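You operate a simulated robot arm through the tools that you are given. There is no shell and no other tool. Be economical: measure what you need, move in short steps, check, and stop when the job is done.

You are at the controls of a simulated two-armed robot. One attempt, no reset.

Task
Press the load button two times. Then put the cream cartridge marked "keys" from the top of the wooden side table on the blue book. Then open the left door of the grey cabinet, take the clear valve that says "A" from the oak top of the grey cabinet and leave it in the shelf in the grey cabinet's cupboard, then shut the door. The order counts. Set down upright: clear valve.
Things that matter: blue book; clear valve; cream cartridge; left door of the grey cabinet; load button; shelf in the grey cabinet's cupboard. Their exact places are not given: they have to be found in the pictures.

Only the result counts: the job must be done as asked and must still hold three seconds after the hand-in. Knocking over, shifting, dropping, spilling or breaking anything else fails it.

Robot
Two 7-joint arms with fingered hands on one trunk, on a base that drives. Base frame: it is fixed to the floor where the robot stands at the start and does not move with it; the origin is under the middle of the robot, x ahead of it, y to its left, z up; the surface under the hand at the start is at about z = 74. Readings come in cm, rad, newtons and seconds.
The left shoulder is at the start at [5.8, 18.5, 119.2], the right one opposite. With the tool pointing down near the work surface each hand reaches from about 10 to 80 cm from the robot's upright axis, wherever it stands, measured 20 degrees to its own side. Places, roughly: clear valve [-500, 600, 100]; left door of the grey cabinet [-480, 580, 40]; load button [50, 10, 80]; shelf in the grey cabinet's cupboard [-510, 600, 40]. Payload 4 kg a hand.
The TCP of each hand is the grasp point between the finger pads, 2.6 cm short of the fingertips. In the tool frame z runs along the fingers and y along their closing line. The gripper opens to 13.2 cm. The gripper's body begins 7.3 cm behind the TCP. The gripper is a hand of 3 fingers: y runs from the thumb to the fingers, the wrist lies at [0, 0, -22.4] in the tool frame, and closing takes about 1.5 s.
Orientation is told as [roll, pitch, yaw] about the base's x, y, z axes, in that order, counted from this pose: with the fingers straight down and closing along the base's y, the tool's x points along the base's -x, its y along +y and its z along -z.

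Tools
- The arms move only by the tool drive_tool. It takes "left_increments", "right_increments" or both (then of equal length, played together; a hand with none holds still); each is a list of rows, each a list of 6 numbers: the shift along the base's x, y, z in m, then the turn, a rotation vector about the base's x, y, z in rad. In form: [[x, y, z, ax, ay, az], ...]. A call has 1 to 10 rows; each row shifts and turns the commanded pose from where the row before left it. "left_fingers" and "right_fingers" are, for a hand that has rows, the gripper command, from -1 (shut) to 1 (fully open), values between in proportion, set as the call begins (left out, the last holds). Each row takes 0.2 s and may step no farther than 5 cm and 0.15 rad from the row before; otherwise, or with a gripper value out of range, the whole call is refused. Where a pose cannot be reached the arm comes as near as it can. A force on the tool above 40 N (or 10 N above the force at the start of the call, whichever is more), or a blocked arm, ends the call early, and 0.2 s more pass. The fingers move at their own pace (about 7.2 cm/s each) and stop on an object; they squeeze with about 25 N. The grip force told is the motor's: it shows also when the fingers shut on nothing. Time passes only in rows, and 0.2 s behind the last, so rows that do not move let the fingers close. The reply holds the time, the measured pose of the TCP, the force on the tool along the base axes, the opening and the grip force, in the units named above and with some noise, with the torque about the TCP (base axes, N m) and any sound that the robot's microphone picked up.
- Cameras (640 x 400 px; columns grow to the right, rows downward): "scene" is now at [15.36, 0.66, 140.11]; the picture's right is [0.09, -1.00, -0.01], its down [-0.75, -0.06, -0.66] and it looks along [0.66, 0.07, -0.75] (base axes); focal length 296 px, centre (320, 200). "left" rides on the left gripper at [-6.2, 0.3, -9.2] in its tool frame; the picture's right is [-0.05, -1.00, 0.00], its down [0.83, -0.04, -0.56] and it looks along [0.55, -0.03, 0.83] (tool axes); focal length 230 px, centre (320, 200). "right" rides on the right gripper at [6.2, 0.3, -9.2] in its tool frame; the picture's right is [-0.05, 1.00, 0.00], its down [-0.83, -0.04, -0.55] and it looks along [-0.55, -0.03, 0.83] (tool axes); focal length 230 px, centre (320, 200).
- camera(camera): a new picture of that camera. It takes no simulated time.
- lift_body(by): slides the trunk up (or, below 0, down) by that many cm; the arms and the scene camera ride with it, the base frame stays. It gives what a move gives, with no picture.
- base_move(legs): drives the robot by 1 to 6 legs, each [ahead, left, turn to the left] in cm, cm and rad, along the robot's own axes; the way and the turn of a leg run together, so that a leg with both is an arc; at most 150 cm and 3.142 rad a leg. The arms and the cameras ride along, it lands a little off, and it stops where it bumps. It gives what a move gives.
- finger_targets(finger1, finger2, thumb_bend, hand): sets how far each is bent, from 0 (flat) to 100 (curled in); at 30 the hand is open as for a grip, at 70 the pads meet at the TCP. One left out holds its place. A second passes; each finger stops where it meets its share of the squeeze, and holds until it gets a number again. A gripper value or a shape takes the hand back. It gives what a move gives, with no picture; readings hold the bend of each and the force on the fingers (four entries, about 0 where the hand has none), thumb and palm.
- grasp_type(shape, hand): the hand has 3 fingers and takes this shape, open, in about a second: jaw (thumb against the fingers, like two jaws); tri (thumb and two fingers); tip (a fingertip pinch); poke (one finger out to press); point (the index stretched); flat (the hand flat); cup (the hand cupped); fist (a fist). The gripper value then closes the fingers along that shape, each until it touches; the sizes above hold for jaw. It gives what a move gives, with no picture.
- turn_head(pan, tilt): turns the head with the scene camera to pan (to the left, within 1.501 rad either way) and tilt (down, from -0.506 to 1.204), counted from straight ahead of the robot. It gives what a move gives.
- locate(camera, pixels): for up to 12 pixels [column, row] of the newest picture of that camera ("zoom" is the newest enlarged one), the place [x, y, z] in the base frame of the surface seen there, good to about 0.2 cm. It takes no simulated time.
- zoom(camera, box): a new picture of the part [left, top, right, bottom] of that camera's present view, enlarged. It takes no simulated time.
- job_done(): hands the job in; it is judged then, once.

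Keep the steps short. Do not move on a guess: measure, check each grasp and each placing, and mend mistakes. In all there are 110 turns and 92 pictures (those below and enlarged ones count). Leave the grippers open and the arms clear of the work at the hand-in unless told otherwise, and finish with a single line.

The tools are called after "Emit:" as name(argument=value, ...) on one line, values as JSON. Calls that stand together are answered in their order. drive_tool: Moves the arms, as the interface text tells. Its arguments: {"type":"object","properties":{"left_increments":{"type":"array"},"left_fingers":{"type":"number"},"right_increments":{"type":"array"},"right_fingers":{"type":"number"}},"required":[]} The other tools are called the same way: lift_body (by) slides the trunk up or down; grasp_type (shape, hand) gives the hand a shape; finger_targets (finger1, finger2, thumb_bend, hand) moves the fingers one by one; base_move (legs) drives the base; turn_head (pan, tilt) turns the head that bears the scene camera; camera (camera) takes a picture; locate (camera, pixels) gives the place of the surface under pixels of a picture; zoom (camera, box) takes an enlarged picture of a part of a camera's view; job_done () hands the job in.

At the start:

```text
t: 0.0
left_tcp_pos: [56.85, 28.32, 107.48]
left_orientation: [-0.001, -0.001, -0.001]
left_wrist_force: [0.6, 0.6, 0.8]
left_ft_torque: [-0.02, 0.03, -0.01]
left_finger_gap: 13.2
left_grip_force: 0.1
left_shape: jaw
left_bend: [30.0, 30.0, 30.0]
left_finger forces: [0.0, 0.0, 0.1, 0.0, 0.0, 0.0]
right_tcp_pos: [57.18, -15.63, 110.53]
right_orientation: [0.001, 0.001, -0.001]
right_wrist_force: [-0.4, -0.4, 0.0]
right_ft_torque: [0.01, -0.02, 0.01]
right_finger_gap: 13.19
right_grip_force: 0.1
right_shape: jaw
right_bend: [30.0, 30.0, 30.0]
right_finger forces: [0.0, 0.0, 0.0, 0.0, 0.0, 0.0]
trunk travel left (down, up): [-22.5, 23.7]
robot x, y, heading: [0.01, 0.01, -0.002]
head pan, tilt: [0.091, 0.7]
```

scene: 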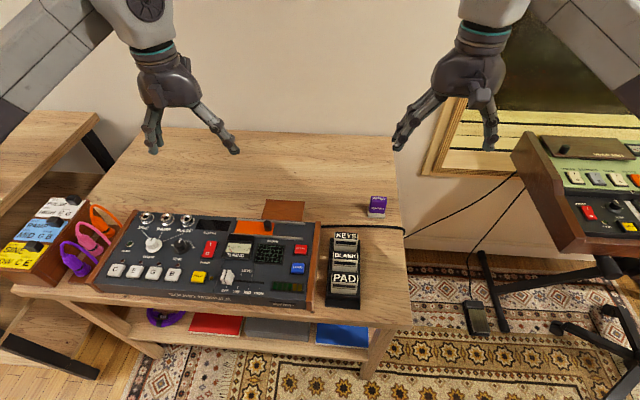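
right: 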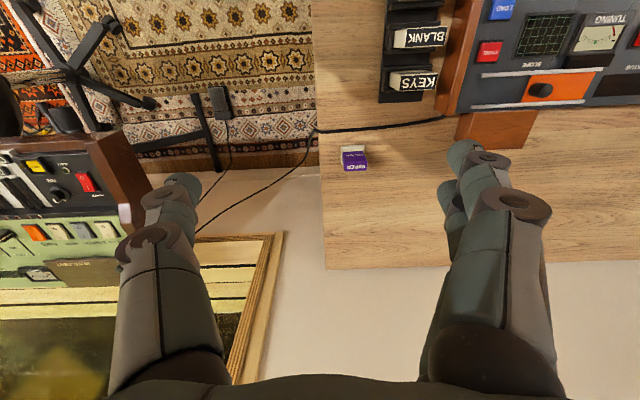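
left: 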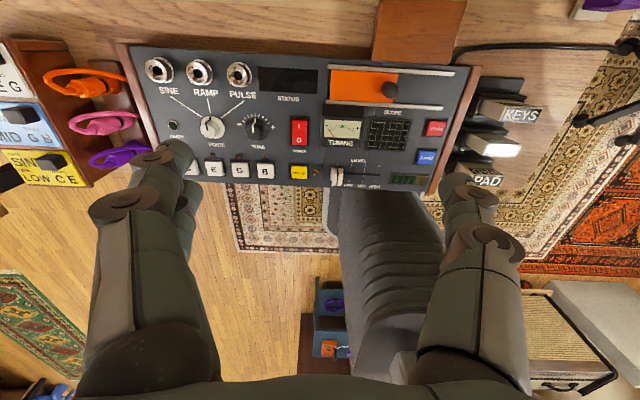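

I see a synth panel with a blue button near (298,268) and a cartridge rack near (345,260). I zoom in to read the labels.

Emit:
zoom(camera="scene", box=[200, 190, 420, 328])

Emit:
locate(camera="scene", pixels=[[298, 268], [346, 238], [345, 258], [344, 280], [300, 249], [377, 205], [342, 335], [285, 210], [300, 300]])

```text
2.90 times, centred on (310, 259) of scene
```

zoom: 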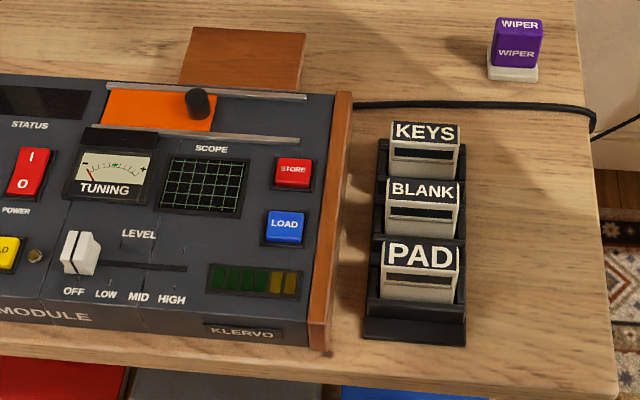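

```text
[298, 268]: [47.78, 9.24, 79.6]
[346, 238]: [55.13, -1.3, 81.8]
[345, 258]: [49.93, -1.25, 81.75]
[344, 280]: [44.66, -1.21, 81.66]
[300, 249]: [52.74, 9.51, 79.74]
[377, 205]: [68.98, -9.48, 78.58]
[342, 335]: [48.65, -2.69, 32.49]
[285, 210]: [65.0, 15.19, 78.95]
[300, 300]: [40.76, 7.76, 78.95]
```

LOAD is the blue button at [47.8, 9.2, 79.6]; the KEYS cartridge is the far one in the rack. I shape the right hand for poking and look at it.

Emit:
grasp_type(shape="poke", hand="right")

Emit:
camera(camera="right")

Emit:
zoom(camera="scene", box=[340, 0, 600, 170])

```text
t: 0.9
left_tcp_pos: [56.81, 28.44, 107.47]
left_orientation: [0.0, 0.0, 0.0]
left_wrist_force: [-0.2, 1.1, 0.7]
left_ft_torque: [0.0, -0.03, 0.03]
left_finger_gap: 13.2
left_grip_force: 0.0
left_shape: jaw
left_bend: [30.0, 30.0, 30.0]
left_finger forces: [0.0, 0.0, 0.0, 0.0, 0.0, 0.1]
right_tcp_pos: [57.11, -15.76, 110.66]
right_orientation: [0.001, -0.001, 0.002]
right_wrist_force: [-0.6, 0.3, 0.6]
right_ft_torque: [-0.01, 0.02, -0.02]
right_finger_gap: 0.02
right_grip_force: 0.0
right_shape: poke
right_bend: [100.0, 100.0, 45.0]
right_finger forces: [0.0, 0.1, 0.1, 0.1, 0.1, 0.0]
trunk travel left (down, up): [-22.5, 23.7]
robot x, y, heading: [-0.11, 0.02, -0.003]
head pan, tilt: [0.091, 0.7]
```

```text
87 pictures are left
```

right: 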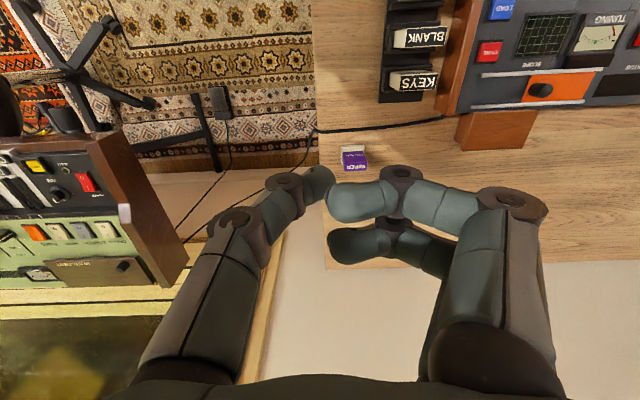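

```text
2.35 times, centred on (470, 85) of scene
```

zoom: 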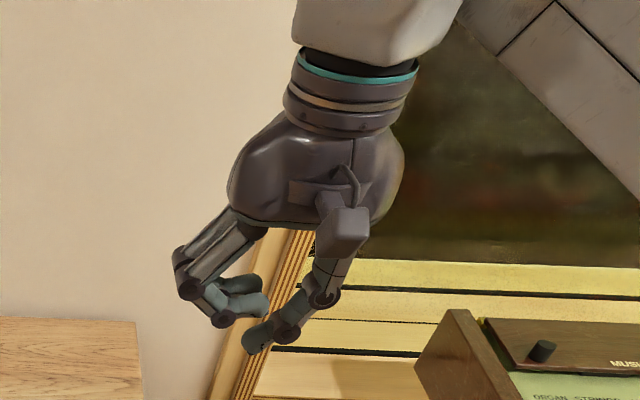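

Fingers are curled and the thumb sticks out as the poker. I measure its tip.

Emit:
locate(camera="right", pixels=[[322, 172], [328, 185], [318, 195], [310, 180], [285, 180], [340, 205], [340, 245], [398, 175]])

Emit:
locate(camera="scene", pixels=[[444, 141], [441, 138], [448, 139], [444, 125]])

```text
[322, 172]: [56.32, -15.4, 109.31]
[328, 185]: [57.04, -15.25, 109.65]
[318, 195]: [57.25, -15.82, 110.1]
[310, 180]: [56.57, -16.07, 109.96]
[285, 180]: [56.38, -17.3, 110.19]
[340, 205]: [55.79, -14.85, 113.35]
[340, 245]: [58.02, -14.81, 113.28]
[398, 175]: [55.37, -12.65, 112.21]
```

```text
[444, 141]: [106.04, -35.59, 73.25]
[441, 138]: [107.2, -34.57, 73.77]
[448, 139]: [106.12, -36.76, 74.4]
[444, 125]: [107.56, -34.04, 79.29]
```

Tip lies about (−0.3, +0.3, −1.6) from the TCP. I move the right hand over the LOAD button, and the left hand a bit aside.

Emit:
drive_tool(right_increments=[[-0.015, 0.041, -0.02, 0, 0, 0], [-0.015, 0.041, -0.02, 0, 0, 0], [-0.015, 0.041, -0.02, 0, 0, 0], [-0.015, 0.041, -0.03, 0, 0, 0], [-0.015, 0.041, -0.04, 0, 0, 0], [-0.015, 0.042, -0.04, 0, 0, 0], [0, 0, -0.03, 0, 0, 0], [0, 0, 0, 0, 0, 0]], left_increments=[[0, 0.02, 0, 0, 0, 0], [0, 0.02, 0, 0, 0, 0], [0, 0.02, 0, 0, 0, 0], [0, 0.02, 0, 0, 0, 0], [0, 0, 0, 0, 0, 0], [0, 0, 0, 0, 0, 0], [0, 0, 0, 0, 0, 0], [0, 0, 0, 0, 0, 0]])

Emit:
camera(camera="right")

Emit:
zoom(camera="scene", box=[200, 170, 420, 308])

```text
refused: row 4 steps farther than a row can; nothing moved
```

```text
85 pictures are left
```

right: 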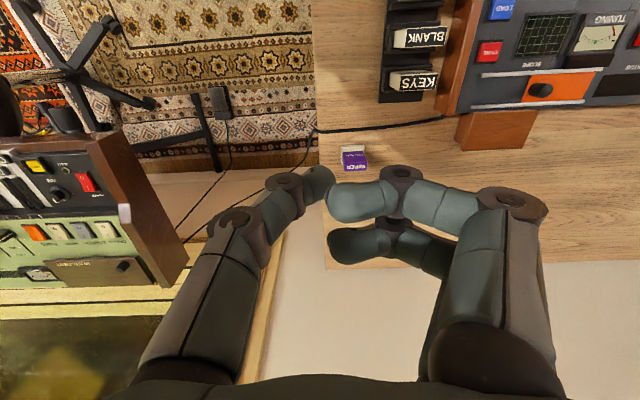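

```text
2.90 times, centred on (310, 239) of scene
```

zoom: 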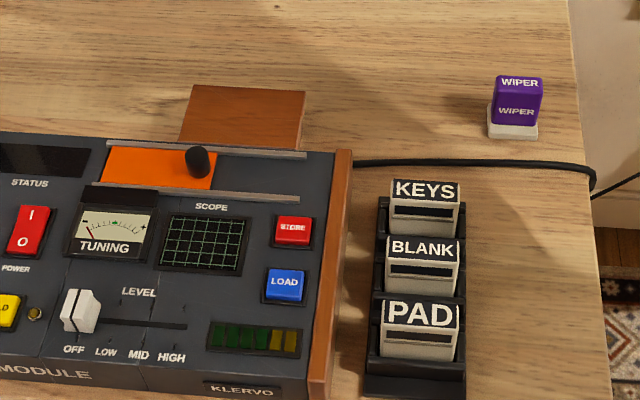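

That call was refused because a row stepped too far. I send the same path again in smaller rows.

Emit:
drive_tool(right_increments=[[-0.013, 0.035, -0.02, 0, 0, 0], [-0.013, 0.035, -0.02, 0, 0, 0], [-0.013, 0.035, -0.02, 0, 0, 0], [-0.013, 0.035, -0.02, 0, 0, 0], [-0.013, 0.035, -0.02, 0, 0, 0], [-0.013, 0.035, -0.02, 0, 0, 0], [-0.012, 0.037, -0.02, 0, 0, 0], [0, 0, -0.04, 0, 0, 0], [0, 0, -0.04, 0, 0, 0], [0, 0, 0, 0, 0, 0]], left_increments=[[0, 0.02, 0, 0, 0, 0], [0, 0.02, 0, 0, 0, 0], [0, 0.02, 0, 0, 0, 0], [0, 0.02, 0, 0, 0, 0], [0, 0, 0, 0, 0, 0], [0, 0, 0, 0, 0, 0], [0, 0, 0, 0, 0, 0], [0, 0, 0, 0, 0, 0], [0, 0, 0, 0, 0, 0], [0, 0, 0, 0, 0, 0]])

Emit:
camera(camera="right")

```text
t: 3.1
left_tcp_pos: [56.8, 36.4, 107.49]
left_orientation: [0.0, 0.001, -0.001]
left_wrist_force: [-0.2, 1.3, 0.7]
left_ft_torque: [-0.01, -0.01, 0.01]
left_finger_gap: 13.18
left_grip_force: 0.1
left_shape: jaw
left_bend: [30.0, 30.0, 30.0]
left_finger forces: [0.0, 0.0, 0.0, 0.0, 0.1, 0.0]
right_tcp_pos: [48.0, 9.06, 88.58]
right_orientation: [0.0, 0.0, 0.0]
right_wrist_force: [0.5, 0.2, 0.1]
right_ft_torque: [0.02, -0.02, 0.01]
right_finger_gap: 0.03
right_grip_force: 0.2
right_shape: poke
right_bend: [100.0, 100.0, 45.0]
right_finger forces: [0.0, 0.0, 0.1, 0.0, 0.1, 0.0]
trunk travel left (down, up): [-22.5, 23.7]
robot x, y, heading: [0.18, -0.14, -0.002]
head pan, tilt: [0.091, 0.7]
```

```text
83 pictures are left
```

right: 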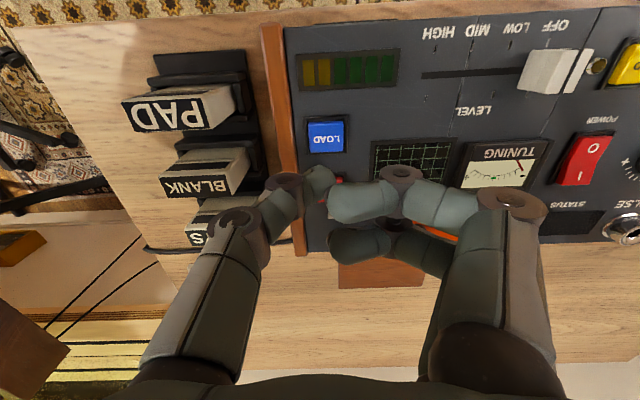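

In poke the thumb lies nearly flat, with its knuckle almost as low as its tip. I try "point" instead, raising 5 cm first.

Emit:
drive_tool(right_increments=[[0, 0, 0.05, 0, 0, 0], [0, 0, 0.03, 0, 0, 0], [0, 0, 0, 0, 0, 0]])

Emit:
grasp_type(shape="point", hand="right")

Emit:
camera(camera="right")

Emit:
zoom(camera="scene", box=[180, 80, 420, 230])

```text
t: 3.9
left_tcp_pos: [56.93, 36.31, 107.42]
left_orientation: [-0.001, -0.002, 0.0]
left_wrist_force: [-0.4, -0.3, 0.9]
left_ft_torque: [0.02, -0.01, -0.02]
left_finger_gap: 13.18
left_grip_force: 0.0
left_shape: jaw
left_bend: [30.0, 30.0, 30.0]
left_finger forces: [0.0, 0.0, 0.0, 0.0, 0.0, 0.0]
right_tcp_pos: [48.11, 8.98, 96.69]
right_orientation: [-0.001, 0.0, 0.002]
right_wrist_force: [0.0, 0.4, 0.1]
right_ft_torque: [0.02, 0.02, -0.03]
right_finger_gap: 0.01
right_grip_force: 0.1
right_shape: poke
right_bend: [100.0, 100.0, 45.0]
right_finger forces: [0.1, 0.0, 0.0, 0.1, 0.0, 0.1]
trunk travel left (down, up): [-22.5, 23.7]
robot x, y, heading: [0.41, 0.09, 0.0]
head pan, tilt: [0.091, 0.7]
```

```text
t: 4.8
left_tcp_pos: [56.74, 36.35, 107.41]
left_orientation: [-0.001, 0.0, 0.0]
left_wrist_force: [0.2, 0.4, -0.2]
left_ft_torque: [0.0, -0.03, 0.06]
left_finger_gap: 13.18
left_grip_force: 0.0
left_shape: jaw
left_bend: [30.0, 30.0, 30.0]
left_finger forces: [0.0, 0.1, 0.1, 0.1, 0.0, 0.0]
right_tcp_pos: [48.02, 9.02, 96.72]
right_orientation: [0.0, 0.001, -0.001]
right_wrist_force: [-0.8, -0.3, 0.0]
right_ft_torque: [-0.01, 0.01, -0.02]
right_finger_gap: 0.01
right_grip_force: 0.0
right_shape: point
right_bend: [24.0, 100.0, 48.0]
right_finger forces: [0.0, 0.0, 0.0, 0.0, 0.1, 0.0]
trunk travel left (down, up): [-22.5, 23.7]
robot x, y, heading: [0.23, 0.32, 0.002]
head pan, tilt: [0.091, 0.7]
```

```text
82 pictures are left
```

right: 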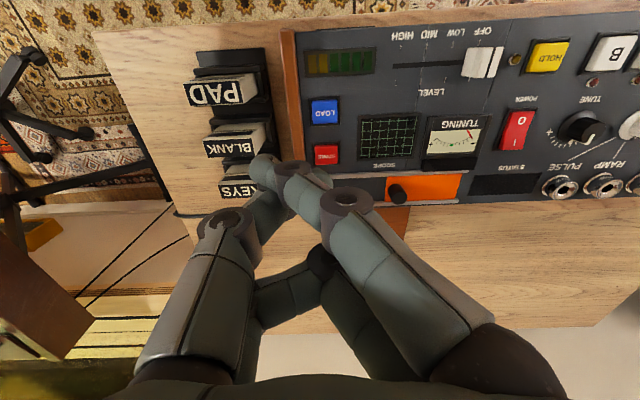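

```text
2.67 times, centred on (300, 155) of scene
```

zoom: 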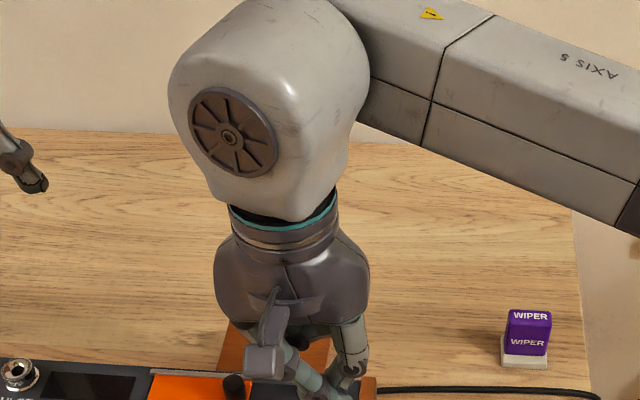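

Emit:
locate(camera="right", pixels=[[262, 165], [258, 172], [268, 162], [300, 178], [318, 172], [290, 170], [225, 220], [345, 200]])

Emit:
zoom(camera="right", box=[200, 100, 400, 300])

```text
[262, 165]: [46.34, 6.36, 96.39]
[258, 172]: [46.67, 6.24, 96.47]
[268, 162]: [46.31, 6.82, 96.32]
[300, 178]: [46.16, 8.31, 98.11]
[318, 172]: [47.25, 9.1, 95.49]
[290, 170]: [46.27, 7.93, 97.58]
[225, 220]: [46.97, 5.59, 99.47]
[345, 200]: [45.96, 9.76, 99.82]
```

```text
2.00 times, centred on (300, 200) of right
```

zoom: 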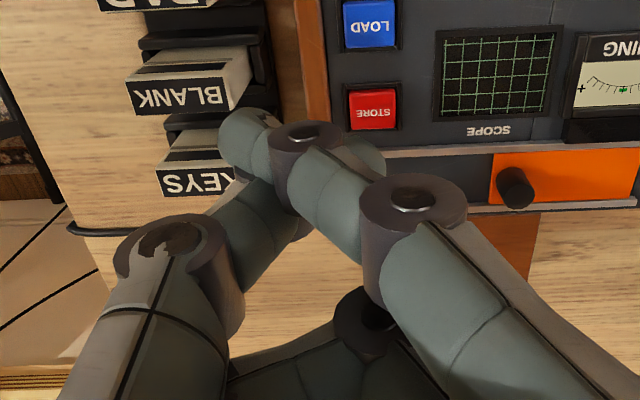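

Point bends the fingertip away from the tool axis. I go back to jaw and close fully, so the fingertips form one vertical point.

Emit:
grasp_type(shape="jaw", hand="right")

Emit:
drive_tool(right_increments=[[0, 0, 0, 0, 0, 0], [0, 0, 0, 0, 0, 0], [0, 0, 0, 0, 0, 0], [0, 0, 0, 0, 0, 0], [0, 0, 0, 0, 0, 0], [0, 0, 0, 0, 0, 0], [0, 0, 0, 0, 0, 0]], right_fingers=-1)

Emit:
zoom(camera="right", box=[200, 100, 440, 300])

```text
t: 5.7
left_tcp_pos: [56.8, 36.43, 107.38]
left_orientation: [0.0, 0.0, -0.001]
left_wrist_force: [-0.7, -0.1, -0.5]
left_ft_torque: [-0.04, 0.01, 0.02]
left_finger_gap: 13.19
left_grip_force: 0.1
left_shape: jaw
left_bend: [30.0, 30.0, 30.0]
left_finger forces: [0.0, 0.0, 0.0, 0.0, 0.0, 0.1]
right_tcp_pos: [48.18, 9.15, 96.7]
right_orientation: [0.001, 0.001, 0.001]
right_wrist_force: [0.2, 0.1, 0.2]
right_ft_torque: [0.0, -0.01, 0.04]
right_finger_gap: 9.48
right_grip_force: 0.0
right_shape: jaw
right_bend: [30.0, 77.0, 30.0]
right_finger forces: [0.1, 0.0, 0.0, 0.0, 0.0, 0.1]
trunk travel left (down, up): [-22.5, 23.7]
robot x, y, heading: [-0.01, 0.28, -0.001]
head pan, tilt: [0.091, 0.7]
```

```text
t: 7.3
left_tcp_pos: [56.91, 36.53, 107.54]
left_orientation: [0.001, -0.001, 0.001]
left_wrist_force: [0.8, 0.0, -0.1]
left_ft_torque: [0.0, 0.01, 0.0]
left_finger_gap: 13.21
left_grip_force: 0.0
left_shape: jaw
left_bend: [30.0, 30.0, 30.0]
left_finger forces: [0.0, 0.0, 0.0, 0.1, 0.0, 0.0]
right_tcp_pos: [48.05, 9.03, 96.82]
right_orientation: [0.0, -0.001, 0.0]
right_wrist_force: [-0.5, 0.2, -0.7]
right_ft_torque: [0.01, -0.03, 0.04]
right_finger_gap: 0.0
right_grip_force: 25.2
right_shape: jaw
right_bend: [64.0, 74.0, 64.0]
right_finger forces: [0.1, 0.0, 0.1, 0.0, 0.0, 0.0]
trunk travel left (down, up): [-22.5, 23.7]
robot x, y, heading: [0.01, -0.08, -0.004]
head pan, tilt: [0.091, 0.7]
```

```text
2.00 times, centred on (320, 200) of right
```

zoom: 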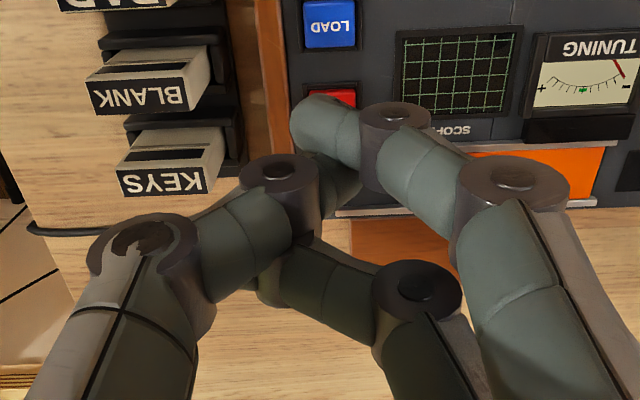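

Three fingers together are too wide near STORE. The poke thumb is narrow, so I return to poke and measure its tip, knuckle and the panel's edge.

Emit:
grasp_type(shape="poke", hand="right")

Emit:
zoom(camera="right", box=[220, 90, 420, 290])

Emit:
camera(camera="left")

```text
t: 8.2
left_tcp_pos: [56.91, 36.46, 107.42]
left_orientation: [0.0, 0.0, 0.0]
left_wrist_force: [-0.3, -0.8, -0.3]
left_ft_torque: [-0.03, -0.01, -0.02]
left_finger_gap: 13.22
left_grip_force: 0.1
left_shape: jaw
left_bend: [30.0, 30.0, 30.0]
left_finger forces: [0.0, 0.0, 0.0, 0.0, 0.0, 0.0]
right_tcp_pos: [48.02, 9.13, 96.62]
right_orientation: [0.001, 0.0, 0.0]
right_wrist_force: [1.2, -0.6, -0.6]
right_ft_torque: [0.0, 0.04, -0.02]
right_finger_gap: 0.0
right_grip_force: 0.0
right_shape: poke
right_bend: [98.0, 100.0, 100.0]
right_finger forces: [0.1, 0.0, 0.0, 0.0, 0.0, 0.1]
trunk travel left (down, up): [-22.5, 23.7]
robot x, y, heading: [-0.21, -0.03, -0.001]
head pan, tilt: [0.091, 0.7]
```

```text
2.00 times, centred on (320, 190) of right
```

zoom: 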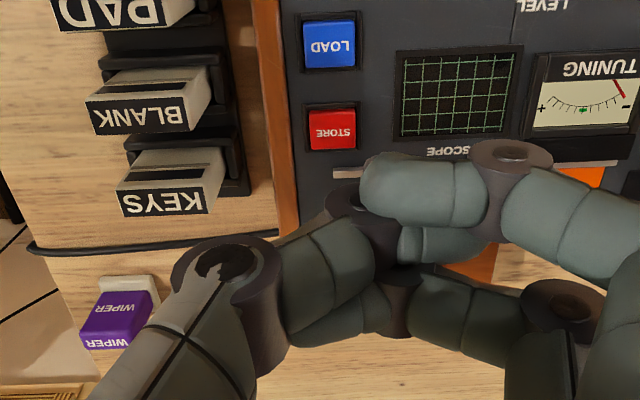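

```text
77 pictures are left
```

left: 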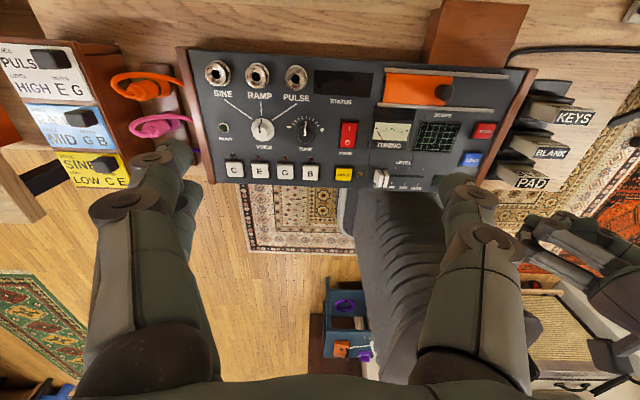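

The old shut command also closed the thumb. I set it open and re-check the poke.

Emit:
drive_tool(right_increments=[[0, 0, 0, 0, 0, 0], [0, 0, 0, 0, 0, 0], [0, 0, 0, 0, 0, 0], [0, 0, 0, 0, 0, 0], [0, 0, 0, 0, 0, 0]], right_fingers=1)

Emit:
zoom(camera="right", box=[220, 90, 420, 290])

```text
t: 9.4
left_tcp_pos: [56.85, 36.35, 107.54]
left_orientation: [-0.001, 0.0, 0.002]
left_wrist_force: [0.0, 0.5, 0.0]
left_ft_torque: [0.01, 0.0, -0.02]
left_finger_gap: 13.2
left_grip_force: 0.0
left_shape: jaw
left_bend: [30.0, 30.0, 30.0]
left_finger forces: [0.1, 0.0, 0.1, 0.0, 0.0, 0.0]
right_tcp_pos: [48.22, 9.18, 96.61]
right_orientation: [-0.001, -0.001, 0.0]
right_wrist_force: [-0.3, -0.3, 0.1]
right_ft_torque: [-0.02, -0.02, -0.03]
right_finger_gap: 0.0
right_grip_force: 0.1
right_shape: poke
right_bend: [98.0, 100.0, 100.0]
right_finger forces: [0.1, 0.1, 0.0, 0.0, 0.0, 0.1]
trunk travel left (down, up): [-22.5, 23.7]
robot x, y, heading: [-0.35, -0.12, -0.002]
head pan, tilt: [0.091, 0.7]
```

```text
2.00 times, centred on (320, 190) of right
```

zoom: 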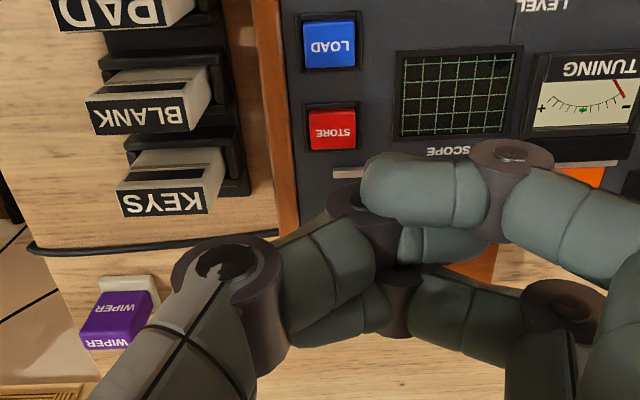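

Thumb is now at 100. I set bends directly: thumb to 42, fingers curled.

Emit:
finger_targets(hand="right", thumb_bend=40, finger1=100, finger2=100)

Emit:
zoom(camera="right", box=[200, 100, 400, 300])

Emit:
locate(camera="scene", pixels=[[298, 268], [295, 268], [301, 268], [312, 268], [317, 270], [298, 263], [298, 273]])

```text
t: 10.4
left_tcp_pos: [56.84, 36.49, 107.41]
left_orientation: [0.0, -0.003, 0.0]
left_wrist_force: [0.2, 0.3, 0.1]
left_ft_torque: [0.02, 0.01, -0.04]
left_finger_gap: 13.18
left_grip_force: 0.1
left_shape: jaw
left_bend: [30.0, 30.0, 30.0]
left_finger forces: [0.1, 0.1, 0.1, 0.0, 0.1, 0.0]
right_tcp_pos: [48.14, 8.98, 96.72]
right_orientation: [0.0, 0.001, -0.001]
right_wrist_force: [-0.2, -0.5, 0.2]
right_ft_torque: [0.01, 0.01, 0.02]
right_finger_gap: 0.69
right_grip_force: 0.0
right_shape: fingers
right_bend: [80.0, 86.0, 82.0]
right_finger forces: [0.0, 0.0, 0.0, 0.0, 0.0, 0.0]
trunk travel left (down, up): [-22.5, 23.7]
robot x, y, heading: [0.03, 0.29, -0.001]
head pan, tilt: [0.091, 0.7]
```

```text
2.00 times, centred on (300, 200) of right
```

zoom: 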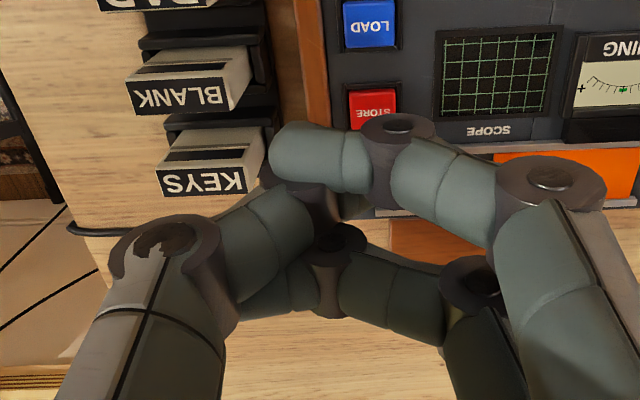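

```text
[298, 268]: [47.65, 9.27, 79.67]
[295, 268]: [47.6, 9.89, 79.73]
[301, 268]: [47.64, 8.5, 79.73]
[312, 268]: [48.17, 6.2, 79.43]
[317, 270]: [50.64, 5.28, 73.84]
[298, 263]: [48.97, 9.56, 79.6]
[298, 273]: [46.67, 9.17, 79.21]
```

The fingers are interlocking. I open the hand flat in jaw, then set the bends from there.

Emit:
grasp_type(shape="jaw", hand="right")

Emit:
finger_targets(hand="right", thumb_bend=30, finger1=100, finger2=100)

Emit:
finger_targets(hand="right", thumb_bend=42, finger1=100, finger2=100)

Emit:
zoom(camera="right", box=[200, 100, 400, 300])

```text
t: 11.3
left_tcp_pos: [56.84, 36.41, 107.49]
left_orientation: [-0.002, 0.0, 0.002]
left_wrist_force: [0.2, -0.3, 0.2]
left_ft_torque: [0.0, 0.0, 0.01]
left_finger_gap: 13.18
left_grip_force: 0.1
left_shape: jaw
left_bend: [30.0, 30.0, 30.0]
left_finger forces: [0.1, 0.0, 0.0, 0.1, 0.0, 0.0]
right_tcp_pos: [48.15, 8.96, 96.71]
right_orientation: [0.001, 0.0, 0.0]
right_wrist_force: [0.2, -0.4, 0.1]
right_ft_torque: [-0.01, -0.01, 0.01]
right_finger_gap: 13.2
right_grip_force: 0.0
right_shape: jaw
right_bend: [30.0, 30.0, 30.0]
right_finger forces: [0.0, 0.0, 0.0, 0.0, 0.1, 0.0]
trunk travel left (down, up): [-22.5, 23.7]
robot x, y, heading: [0.06, 0.12, -0.002]
head pan, tilt: [0.091, 0.7]
```

```text
t: 12.3
left_tcp_pos: [56.81, 36.5, 107.43]
left_orientation: [-0.001, 0.001, 0.0]
left_wrist_force: [0.5, -0.6, 0.5]
left_ft_torque: [0.01, -0.01, 0.01]
left_finger_gap: 13.17
left_grip_force: 0.1
left_shape: jaw
left_bend: [30.0, 30.0, 30.0]
left_finger forces: [0.1, 0.1, 0.0, 0.1, 0.0, 0.0]
right_tcp_pos: [48.1, 8.98, 96.64]
right_orientation: [-0.001, -0.001, -0.001]
right_wrist_force: [0.6, 0.1, 0.3]
right_ft_torque: [0.0, -0.01, -0.04]
right_finger_gap: 5.77
right_grip_force: 0.0
right_shape: fingers
right_bend: [100.0, 100.0, 30.0]
right_finger forces: [0.1, 0.0, 0.0, 0.0, 0.0, 0.0]
trunk travel left (down, up): [-22.5, 23.7]
robot x, y, heading: [-0.1, -0.18, -0.005]
head pan, tilt: [0.091, 0.7]
```

```text
t: 13.3
left_tcp_pos: [56.85, 36.43, 107.48]
left_orientation: [0.001, 0.001, 0.0]
left_wrist_force: [0.1, -0.6, -0.4]
left_ft_torque: [-0.01, 0.0, 0.04]
left_finger_gap: 13.19
left_grip_force: 0.1
left_shape: jaw
left_bend: [30.0, 30.0, 30.0]
left_finger forces: [0.0, 0.1, 0.0, 0.1, 0.0, 0.1]
right_tcp_pos: [48.01, 9.1, 96.72]
right_orientation: [0.0, 0.0, -0.001]
right_wrist_force: [-0.4, -0.7, -0.1]
right_ft_torque: [0.04, 0.0, -0.04]
right_finger_gap: 4.93
right_grip_force: 0.0
right_shape: fingers
right_bend: [100.0, 100.0, 42.0]
right_finger forces: [0.1, 0.0, 0.0, 0.1, 0.0, 0.0]
trunk travel left (down, up): [-22.5, 23.7]
robot x, y, heading: [-0.32, -0.83, 0.001]
head pan, tilt: [0.091, 0.7]
```

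```text
2.00 times, centred on (300, 200) of right
```

zoom: 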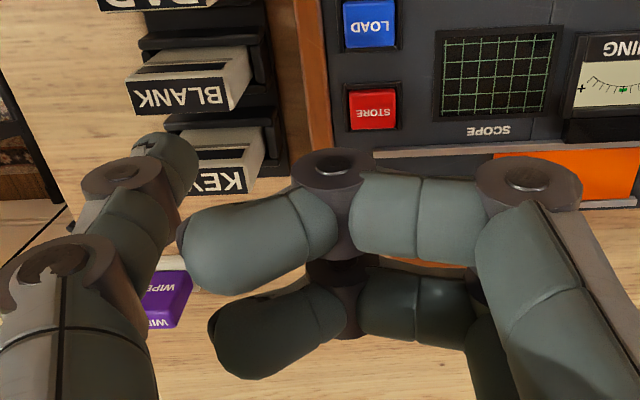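

Now the thumb stands out steeply on its own. I measure its tip and knuckle.

Emit:
locate(camera="zoom", pixels=[[165, 140], [185, 160], [150, 145], [175, 180], [125, 175], [230, 270], [330, 165]])

```text
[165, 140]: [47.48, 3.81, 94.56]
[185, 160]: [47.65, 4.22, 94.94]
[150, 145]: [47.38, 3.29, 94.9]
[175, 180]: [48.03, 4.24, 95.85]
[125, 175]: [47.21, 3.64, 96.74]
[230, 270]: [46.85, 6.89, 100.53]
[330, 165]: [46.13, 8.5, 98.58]
```

Tip is about (0, −5.1, −2.5) from the TCP, clear below everything else. I shift so the tip is above LOAD and lower to ~2 cm above.

Emit:
drive_tool(right_increments=[[-0.003, 0.026, 0, 0, 0, 0], [0, 0.027, 0, 0, 0, 0], [0, 0, -0.04, 0, 0, 0], [0, 0, -0.04, 0, 0, 0], [0, 0, -0.04, 0, 0, 0], [0, 0, 0, 0, 0, 0]])

Emit:
zoom(camera="right", box=[150, 60, 450, 300])

Emit:
zoom(camera="scene", box=[220, 190, 380, 290])

```text
t: 14.7
left_tcp_pos: [56.81, 36.43, 107.53]
left_orientation: [0.001, 0.0, 0.0]
left_wrist_force: [0.3, 0.2, -0.2]
left_ft_torque: [0.02, -0.01, 0.03]
left_finger_gap: 13.18
left_grip_force: 0.0
left_shape: jaw
left_bend: [30.0, 30.0, 30.0]
left_finger forces: [0.1, 0.0, 0.0, 0.0, 0.0, 0.1]
right_tcp_pos: [47.8, 14.29, 84.63]
right_orientation: [0.0, 0.0, -0.001]
right_wrist_force: [-0.7, 1.1, -0.2]
right_ft_torque: [0.0, 0.0, 0.03]
right_finger_gap: 4.96
right_grip_force: 0.0
right_shape: fingers
right_bend: [100.0, 100.0, 42.0]
right_finger forces: [0.0, 0.0, 0.1, 0.0, 0.1, 0.0]
trunk travel left (down, up): [-22.5, 23.7]
robot x, y, heading: [0.27, 0.12, -0.003]
head pan, tilt: [0.091, 0.7]
```

```text
1.67 times, centred on (300, 180) of right
```

zoom: 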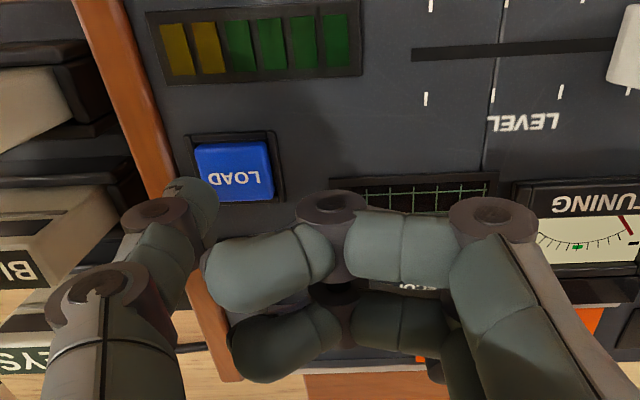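

```text
4.00 times, centred on (300, 240) of scene
```

zoom: 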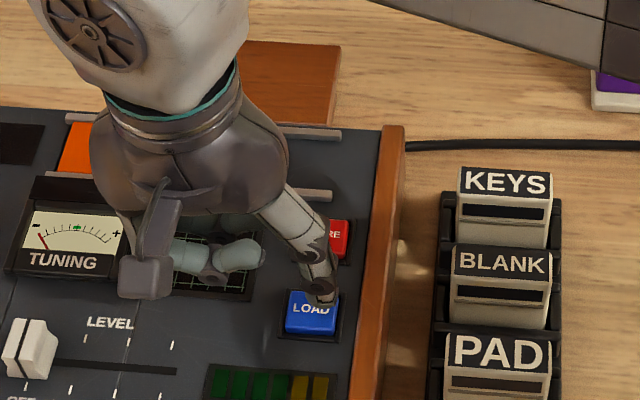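

Emit:
locate(camera="zoom", pixels=[[320, 296], [312, 298], [332, 295], [315, 285], [312, 322], [290, 312], [334, 315]])

```text
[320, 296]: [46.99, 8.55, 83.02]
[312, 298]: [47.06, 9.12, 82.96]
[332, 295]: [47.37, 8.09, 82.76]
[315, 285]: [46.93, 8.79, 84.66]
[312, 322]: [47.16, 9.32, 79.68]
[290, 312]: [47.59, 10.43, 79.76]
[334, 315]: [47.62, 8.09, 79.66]
```

Tip centre is at about [47.8, 8.7]; I shift +0.5 cm in y and lower in small rows until force or a click shows.

Emit:
drive_tool(right_increments=[[0, 0.005, 0, 0, 0, 0], [0, 0, -0.008, 0, 0, 0], [0, 0, -0.006, 0, 0, 0], [0, 0, -0.003, 0, 0, 0], [0, 0, -0.003, 0, 0, 0], [0, 0, -0.002, 0, 0, 0], [0, 0, 0, 0, 0, 0]])

```text
t: 16.3
left_tcp_pos: [56.85, 36.43, 107.34]
left_orientation: [0.0, 0.0, 0.0]
left_wrist_force: [-0.2, 0.7, 0.3]
left_ft_torque: [-0.01, -0.02, 0.03]
left_finger_gap: 13.2
left_grip_force: 0.0
left_shape: jaw
left_bend: [30.0, 30.0, 30.0]
left_finger forces: [0.0, 0.0, 0.0, 0.0, 0.1, 0.1]
right_tcp_pos: [47.95, 14.88, 82.42]
right_orientation: [-0.001, 0.0, 0.001]
right_wrist_force: [0.1, 0.8, 2.2]
right_ft_torque: [-0.2, -0.03, 0.04]
right_finger_gap: 4.91
right_grip_force: 1.7
right_shape: fingers
right_bend: [100.0, 100.0, 42.0]
right_finger forces: [0.0, 0.0, 0.0, 0.0, 3.0, 0.0]
trunk travel left (down, up): [-22.5, 23.7]
robot x, y, heading: [0.29, 0.26, -0.004]
head pan, tilt: [0.091, 0.7]
heard: click
```

A click at 3 N: first press. I lift 1.5 cm to release, then check for extra sounds.

Emit:
drive_tool(right_increments=[[0, 0, 0.005, 0, 0, 0], [0, 0, 0.01, 0, 0, 0], [0, 0, 0, 0, 0, 0], [0, 0, 0, 0, 0, 0]])

Emit:
zoom(camera="scene", box=[220, 190, 380, 290])

Emit:
drive_tool(right_increments=[[0, 0, -0.008, 0, 0, 0], [0, 0, -0.003, 0, 0, 0], [0, 0, -0.002, 0, 0, 0], [0, 0, -0.002, 0, 0, 0], [0, 0, 0, 0, 0, 0]])

```text
t: 17.3
left_tcp_pos: [56.83, 36.5, 107.45]
left_orientation: [-0.001, -0.001, -0.001]
left_wrist_force: [-0.1, 0.3, 0.4]
left_ft_torque: [0.0, -0.03, 0.0]
left_finger_gap: 13.2
left_grip_force: 0.0
left_shape: jaw
left_bend: [30.0, 30.0, 30.0]
left_finger forces: [0.1, 0.0, 0.1, 0.0, 0.1, 0.0]
right_tcp_pos: [47.95, 14.82, 83.93]
right_orientation: [0.0, -0.002, 0.0]
right_wrist_force: [-0.2, 0.8, 0.7]
right_ft_torque: [0.0, 0.0, -0.03]
right_finger_gap: 4.96
right_grip_force: 0.0
right_shape: fingers
right_bend: [100.0, 100.0, 42.0]
right_finger forces: [0.0, 0.0, 0.1, 0.0, 0.0, 0.0]
trunk travel left (down, up): [-22.5, 23.7]
robot x, y, heading: [0.03, -0.26, 0.002]
head pan, tilt: [0.091, 0.7]
```

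```text
4.00 times, centred on (300, 240) of scene
```

zoom: 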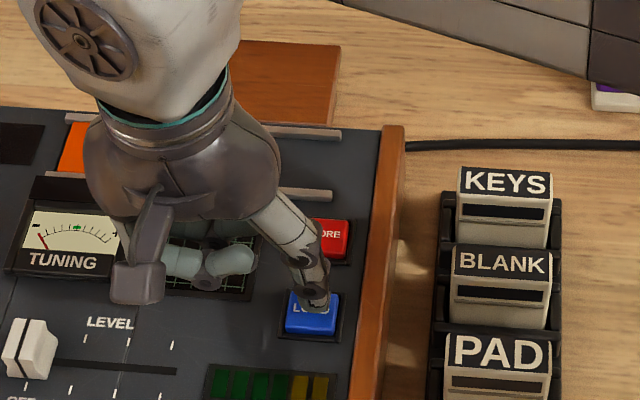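

```text
t: 18.5
left_tcp_pos: [56.85, 36.47, 107.38]
left_orientation: [0.001, -0.002, 0.0]
left_wrist_force: [0.6, 0.0, 0.3]
left_ft_torque: [0.05, -0.01, 0.01]
left_finger_gap: 13.19
left_grip_force: 0.0
left_shape: jaw
left_bend: [30.0, 30.0, 30.0]
left_finger forces: [0.1, 0.0, 0.0, 0.1, 0.0, 0.0]
right_tcp_pos: [47.81, 14.87, 82.37]
right_orientation: [0.001, 0.001, 0.001]
right_wrist_force: [0.2, 0.7, 3.6]
right_ft_torque: [-0.17, -0.03, 0.07]
right_finger_gap: 4.94
right_grip_force: 1.8
right_shape: fingers
right_bend: [100.0, 100.0, 42.0]
right_finger forces: [0.0, 0.0, 0.1, 0.1, 2.9, 0.0]
trunk travel left (down, up): [-22.5, 23.7]
robot x, y, heading: [0.32, -0.19, 0.002]
head pan, tilt: [0.091, 0.7]
heard: click
```

Second click. Now I lift the right hand clear, back to jaw, and look at the rack and the blue object under the table.

Emit:
drive_tool(right_increments=[[0, 0, 0.04, 0, 0, 0], [0, 0, 0.05, 0, 0, 0], [0, 0, 0.05, 0, 0, 0], [0, 0, 0.05, 0, 0, 0], [0, -0.05, 0, 0, 0, 0], [0, -0.05, 0, 0, 0, 0], [0, -0.05, 0, 0, 0, 0], [0, -0.05, 0, 0, 0, 0], [0, -0.05, 0, 0, 0, 0]])

Emit:
grasp_type(shape="jaw", hand="right")

Emit:
turn_head(pan=0.0, tilt=1.1)

Emit:
camera(camera="scene")

```text
t: 20.5
left_tcp_pos: [56.72, 36.22, 107.53]
left_orientation: [0.001, -0.001, 0.0]
left_wrist_force: [-0.4, -0.3, 0.1]
left_ft_torque: [-0.03, -0.01, 0.0]
left_finger_gap: 13.2
left_grip_force: 0.1
left_shape: jaw
left_bend: [30.0, 30.0, 30.0]
left_finger forces: [0.0, 0.0, 0.0, 0.0, 0.0, 0.0]
right_tcp_pos: [47.74, -10.47, 101.53]
right_orientation: [0.001, 0.0, 0.003]
right_wrist_force: [-0.2, -1.2, 0.5]
right_ft_torque: [0.04, 0.02, 0.01]
right_finger_gap: 4.94
right_grip_force: 0.1
right_shape: fingers
right_bend: [100.0, 100.0, 42.0]
right_finger forces: [0.0, 0.1, 0.0, 0.0, 0.0, 0.1]
trunk travel left (down, up): [-22.5, 23.7]
robot x, y, heading: [0.21, 0.3, -0.001]
head pan, tilt: [0.091, 0.7]
```

```text
t: 21.4
left_tcp_pos: [56.85, 36.46, 107.41]
left_orientation: [0.0, 0.0, 0.0]
left_wrist_force: [-0.1, 0.1, 0.7]
left_ft_torque: [0.0, -0.01, 0.0]
left_finger_gap: 13.2
left_grip_force: 0.0
left_shape: jaw
left_bend: [30.0, 30.0, 30.0]
left_finger forces: [0.0, 0.0, 0.1, 0.0, 0.0, 0.1]
right_tcp_pos: [47.83, -10.26, 101.45]
right_orientation: [0.0, 0.0, 0.0]
right_wrist_force: [-0.5, -0.5, 0.1]
right_ft_torque: [0.0, -0.02, -0.03]
right_finger_gap: 13.2
right_grip_force: 0.1
right_shape: jaw
right_bend: [30.0, 30.0, 30.0]
right_finger forces: [0.0, 0.1, 0.0, 0.0, 0.0, 0.0]
trunk travel left (down, up): [-22.5, 23.7]
robot x, y, heading: [-0.39, 0.01, 0.003]
head pan, tilt: [0.091, 0.7]
```

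```text
t: 22.3
left_tcp_pos: [56.83, 36.4, 107.47]
left_orientation: [-0.001, 0.0, 0.001]
left_wrist_force: [-0.6, 1.2, 0.8]
left_ft_torque: [-0.01, -0.02, 0.02]
left_finger_gap: 13.2
left_grip_force: 0.1
left_shape: jaw
left_bend: [30.0, 30.0, 30.0]
left_finger forces: [0.0, 0.1, 0.0, 0.0, 0.1, 0.1]
right_tcp_pos: [47.92, -10.24, 101.45]
right_orientation: [-0.001, 0.0, 0.001]
right_wrist_force: [0.1, -0.8, 0.7]
right_ft_torque: [-0.02, 0.04, 0.04]
right_finger_gap: 13.19
right_grip_force: 0.1
right_shape: jaw
right_bend: [30.0, 30.0, 30.0]
right_finger forces: [0.1, 0.0, 0.1, 0.1, 0.1, 0.0]
trunk travel left (down, up): [-22.5, 23.7]
robot x, y, heading: [0.08, 0.14, 0.001]
head pan, tilt: [0.0, 1.1]
```

```text
70 pictures are left
```

scene: 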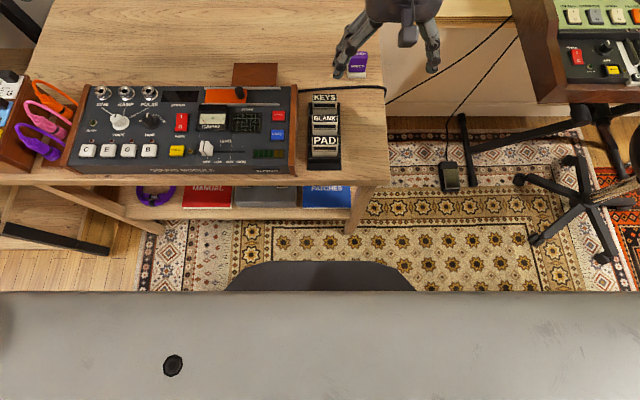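

The blue "PATCHES" book is on this table's under-shelf. Before choosing, I survey left and right for other tables, KEYS cartridges or blue books.

Emit:
turn_head(pan=1.2, tilt=0.5)

Emit:
camera(camera="scene")

Emit:
turn_head(pan=-1.0, tilt=0.5)

Emit:
camera(camera="scene")

```text
t: 23.7
left_tcp_pos: [56.93, 36.26, 107.44]
left_orientation: [0.0, 0.0, -0.001]
left_wrist_force: [-0.8, -0.1, 0.1]
left_ft_torque: [0.02, 0.0, 0.01]
left_finger_gap: 13.18
left_grip_force: 0.0
left_shape: jaw
left_bend: [30.0, 30.0, 30.0]
left_finger forces: [0.0, 0.0, 0.0, 0.1, 0.0, 0.1]
right_tcp_pos: [47.84, -10.12, 101.46]
right_orientation: [-0.001, -0.001, 0.001]
right_wrist_force: [0.2, 0.4, -0.4]
right_ft_torque: [0.03, 0.01, -0.02]
right_finger_gap: 13.19
right_grip_force: 0.0
right_shape: jaw
right_bend: [30.0, 30.0, 30.0]
right_finger forces: [0.0, 0.0, 0.0, 0.1, 0.1, 0.0]
trunk travel left (down, up): [-22.5, 23.7]
robot x, y, heading: [0.18, -0.27, 0.0]
head pan, tilt: [1.201, 0.499]
```

```text
69 pictures are left
```

scene: 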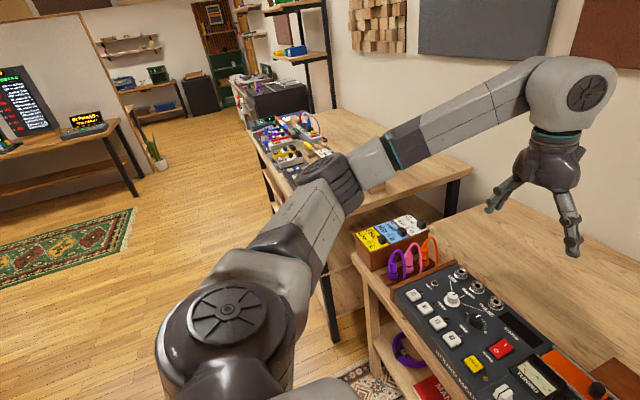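

```text
t: 25.7
left_tcp_pos: [56.86, 36.5, 107.44]
left_orientation: [-0.001, -0.001, 0.001]
left_wrist_force: [-0.7, 0.1, -0.3]
left_ft_torque: [-0.01, -0.01, 0.0]
left_finger_gap: 13.19
left_grip_force: 0.0
left_shape: jaw
left_bend: [30.0, 30.0, 30.0]
left_finger forces: [0.1, 0.0, 0.1, 0.1, 0.0, 0.0]
right_tcp_pos: [47.9, -10.11, 101.49]
right_orientation: [0.0, 0.0, 0.0]
right_wrist_force: [0.7, -0.5, -0.2]
right_ft_torque: [-0.02, 0.04, 0.0]
right_finger_gap: 13.17
right_grip_force: 0.0
right_shape: jaw
right_bend: [30.0, 30.0, 30.0]
right_finger forces: [0.1, 0.1, 0.1, 0.0, 0.0, 0.0]
trunk travel left (down, up): [-22.5, 23.7]
robot x, y, heading: [-0.07, 0.15, 0.0]
head pan, tilt: [-1.0, 0.499]
```

```text
68 pictures are left
```

scene: 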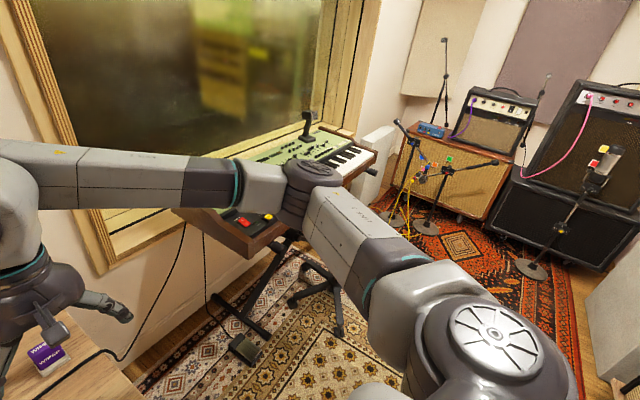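

This table with the KEYS rack and the PATCHES book is the match. I turn the head back and look at the KEYS cartridge and the book in detail.

Emit:
turn_head(pan=0.0, tilt=0.85)

Emit:
zoom(camera="scene", box=[270, 140, 390, 215])

Emit:
camera(camera="right")

```text
t: 27.0
left_tcp_pos: [56.78, 36.3, 107.47]
left_orientation: [0.0, 0.0, -0.001]
left_wrist_force: [0.2, 0.0, 0.1]
left_ft_torque: [-0.02, -0.01, 0.01]
left_finger_gap: 13.19
left_grip_force: 0.1
left_shape: jaw
left_bend: [30.0, 30.0, 30.0]
left_finger forces: [0.0, 0.1, 0.1, 0.0, 0.0, 0.0]
right_tcp_pos: [47.88, -10.2, 101.49]
right_orientation: [0.001, 0.0, 0.0]
right_wrist_force: [-0.1, -0.3, -0.6]
right_ft_torque: [0.0, -0.02, 0.0]
right_finger_gap: 13.19
right_grip_force: 0.0
right_shape: jaw
right_bend: [30.0, 30.0, 30.0]
right_finger forces: [0.0, 0.0, 0.0, 0.0, 0.0, 0.0]
trunk travel left (down, up): [-22.5, 23.7]
robot x, y, heading: [-0.14, 0.22, -0.004]
head pan, tilt: [0.0, 0.85]
```

```text
5.33 times, centred on (330, 178) of scene
```

zoom: 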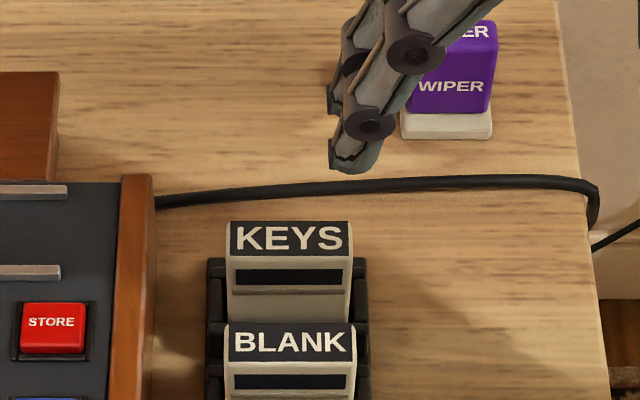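

```text
66 pictures are left
```

right: 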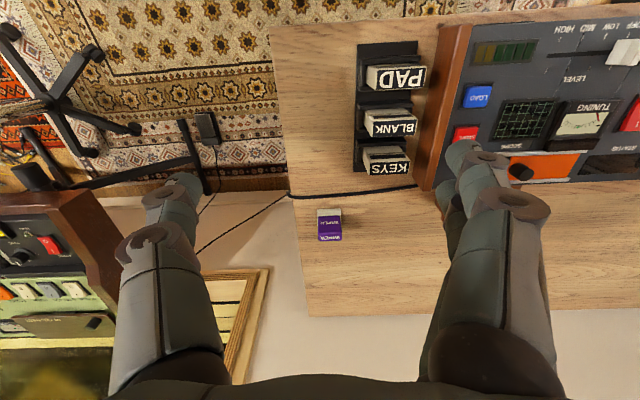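

Emit:
locate(camera="zoom", pixels=[[232, 225], [347, 225], [232, 250], [348, 250], [290, 280], [290, 305], [290, 318], [215, 262], [362, 262], [220, 315], [290, 200], [290, 330]])

Emit:
locate(camera="right", pixels=[[385, 170], [385, 155], [366, 155], [408, 155], [385, 146], [360, 170], [362, 145], [420, 160]])

```text
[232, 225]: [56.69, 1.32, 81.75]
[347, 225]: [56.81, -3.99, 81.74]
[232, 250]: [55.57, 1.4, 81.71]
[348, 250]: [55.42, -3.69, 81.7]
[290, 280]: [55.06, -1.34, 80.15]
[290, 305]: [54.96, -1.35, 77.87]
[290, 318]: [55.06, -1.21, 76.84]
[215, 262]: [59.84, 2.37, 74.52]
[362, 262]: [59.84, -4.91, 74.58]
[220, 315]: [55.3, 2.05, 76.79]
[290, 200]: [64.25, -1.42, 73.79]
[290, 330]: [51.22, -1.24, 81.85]
```

```text
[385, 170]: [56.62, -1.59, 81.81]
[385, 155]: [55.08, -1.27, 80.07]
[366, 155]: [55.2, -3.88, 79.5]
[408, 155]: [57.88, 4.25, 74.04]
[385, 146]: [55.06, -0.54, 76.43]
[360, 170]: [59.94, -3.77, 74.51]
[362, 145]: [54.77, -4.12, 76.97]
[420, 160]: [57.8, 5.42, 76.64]
```

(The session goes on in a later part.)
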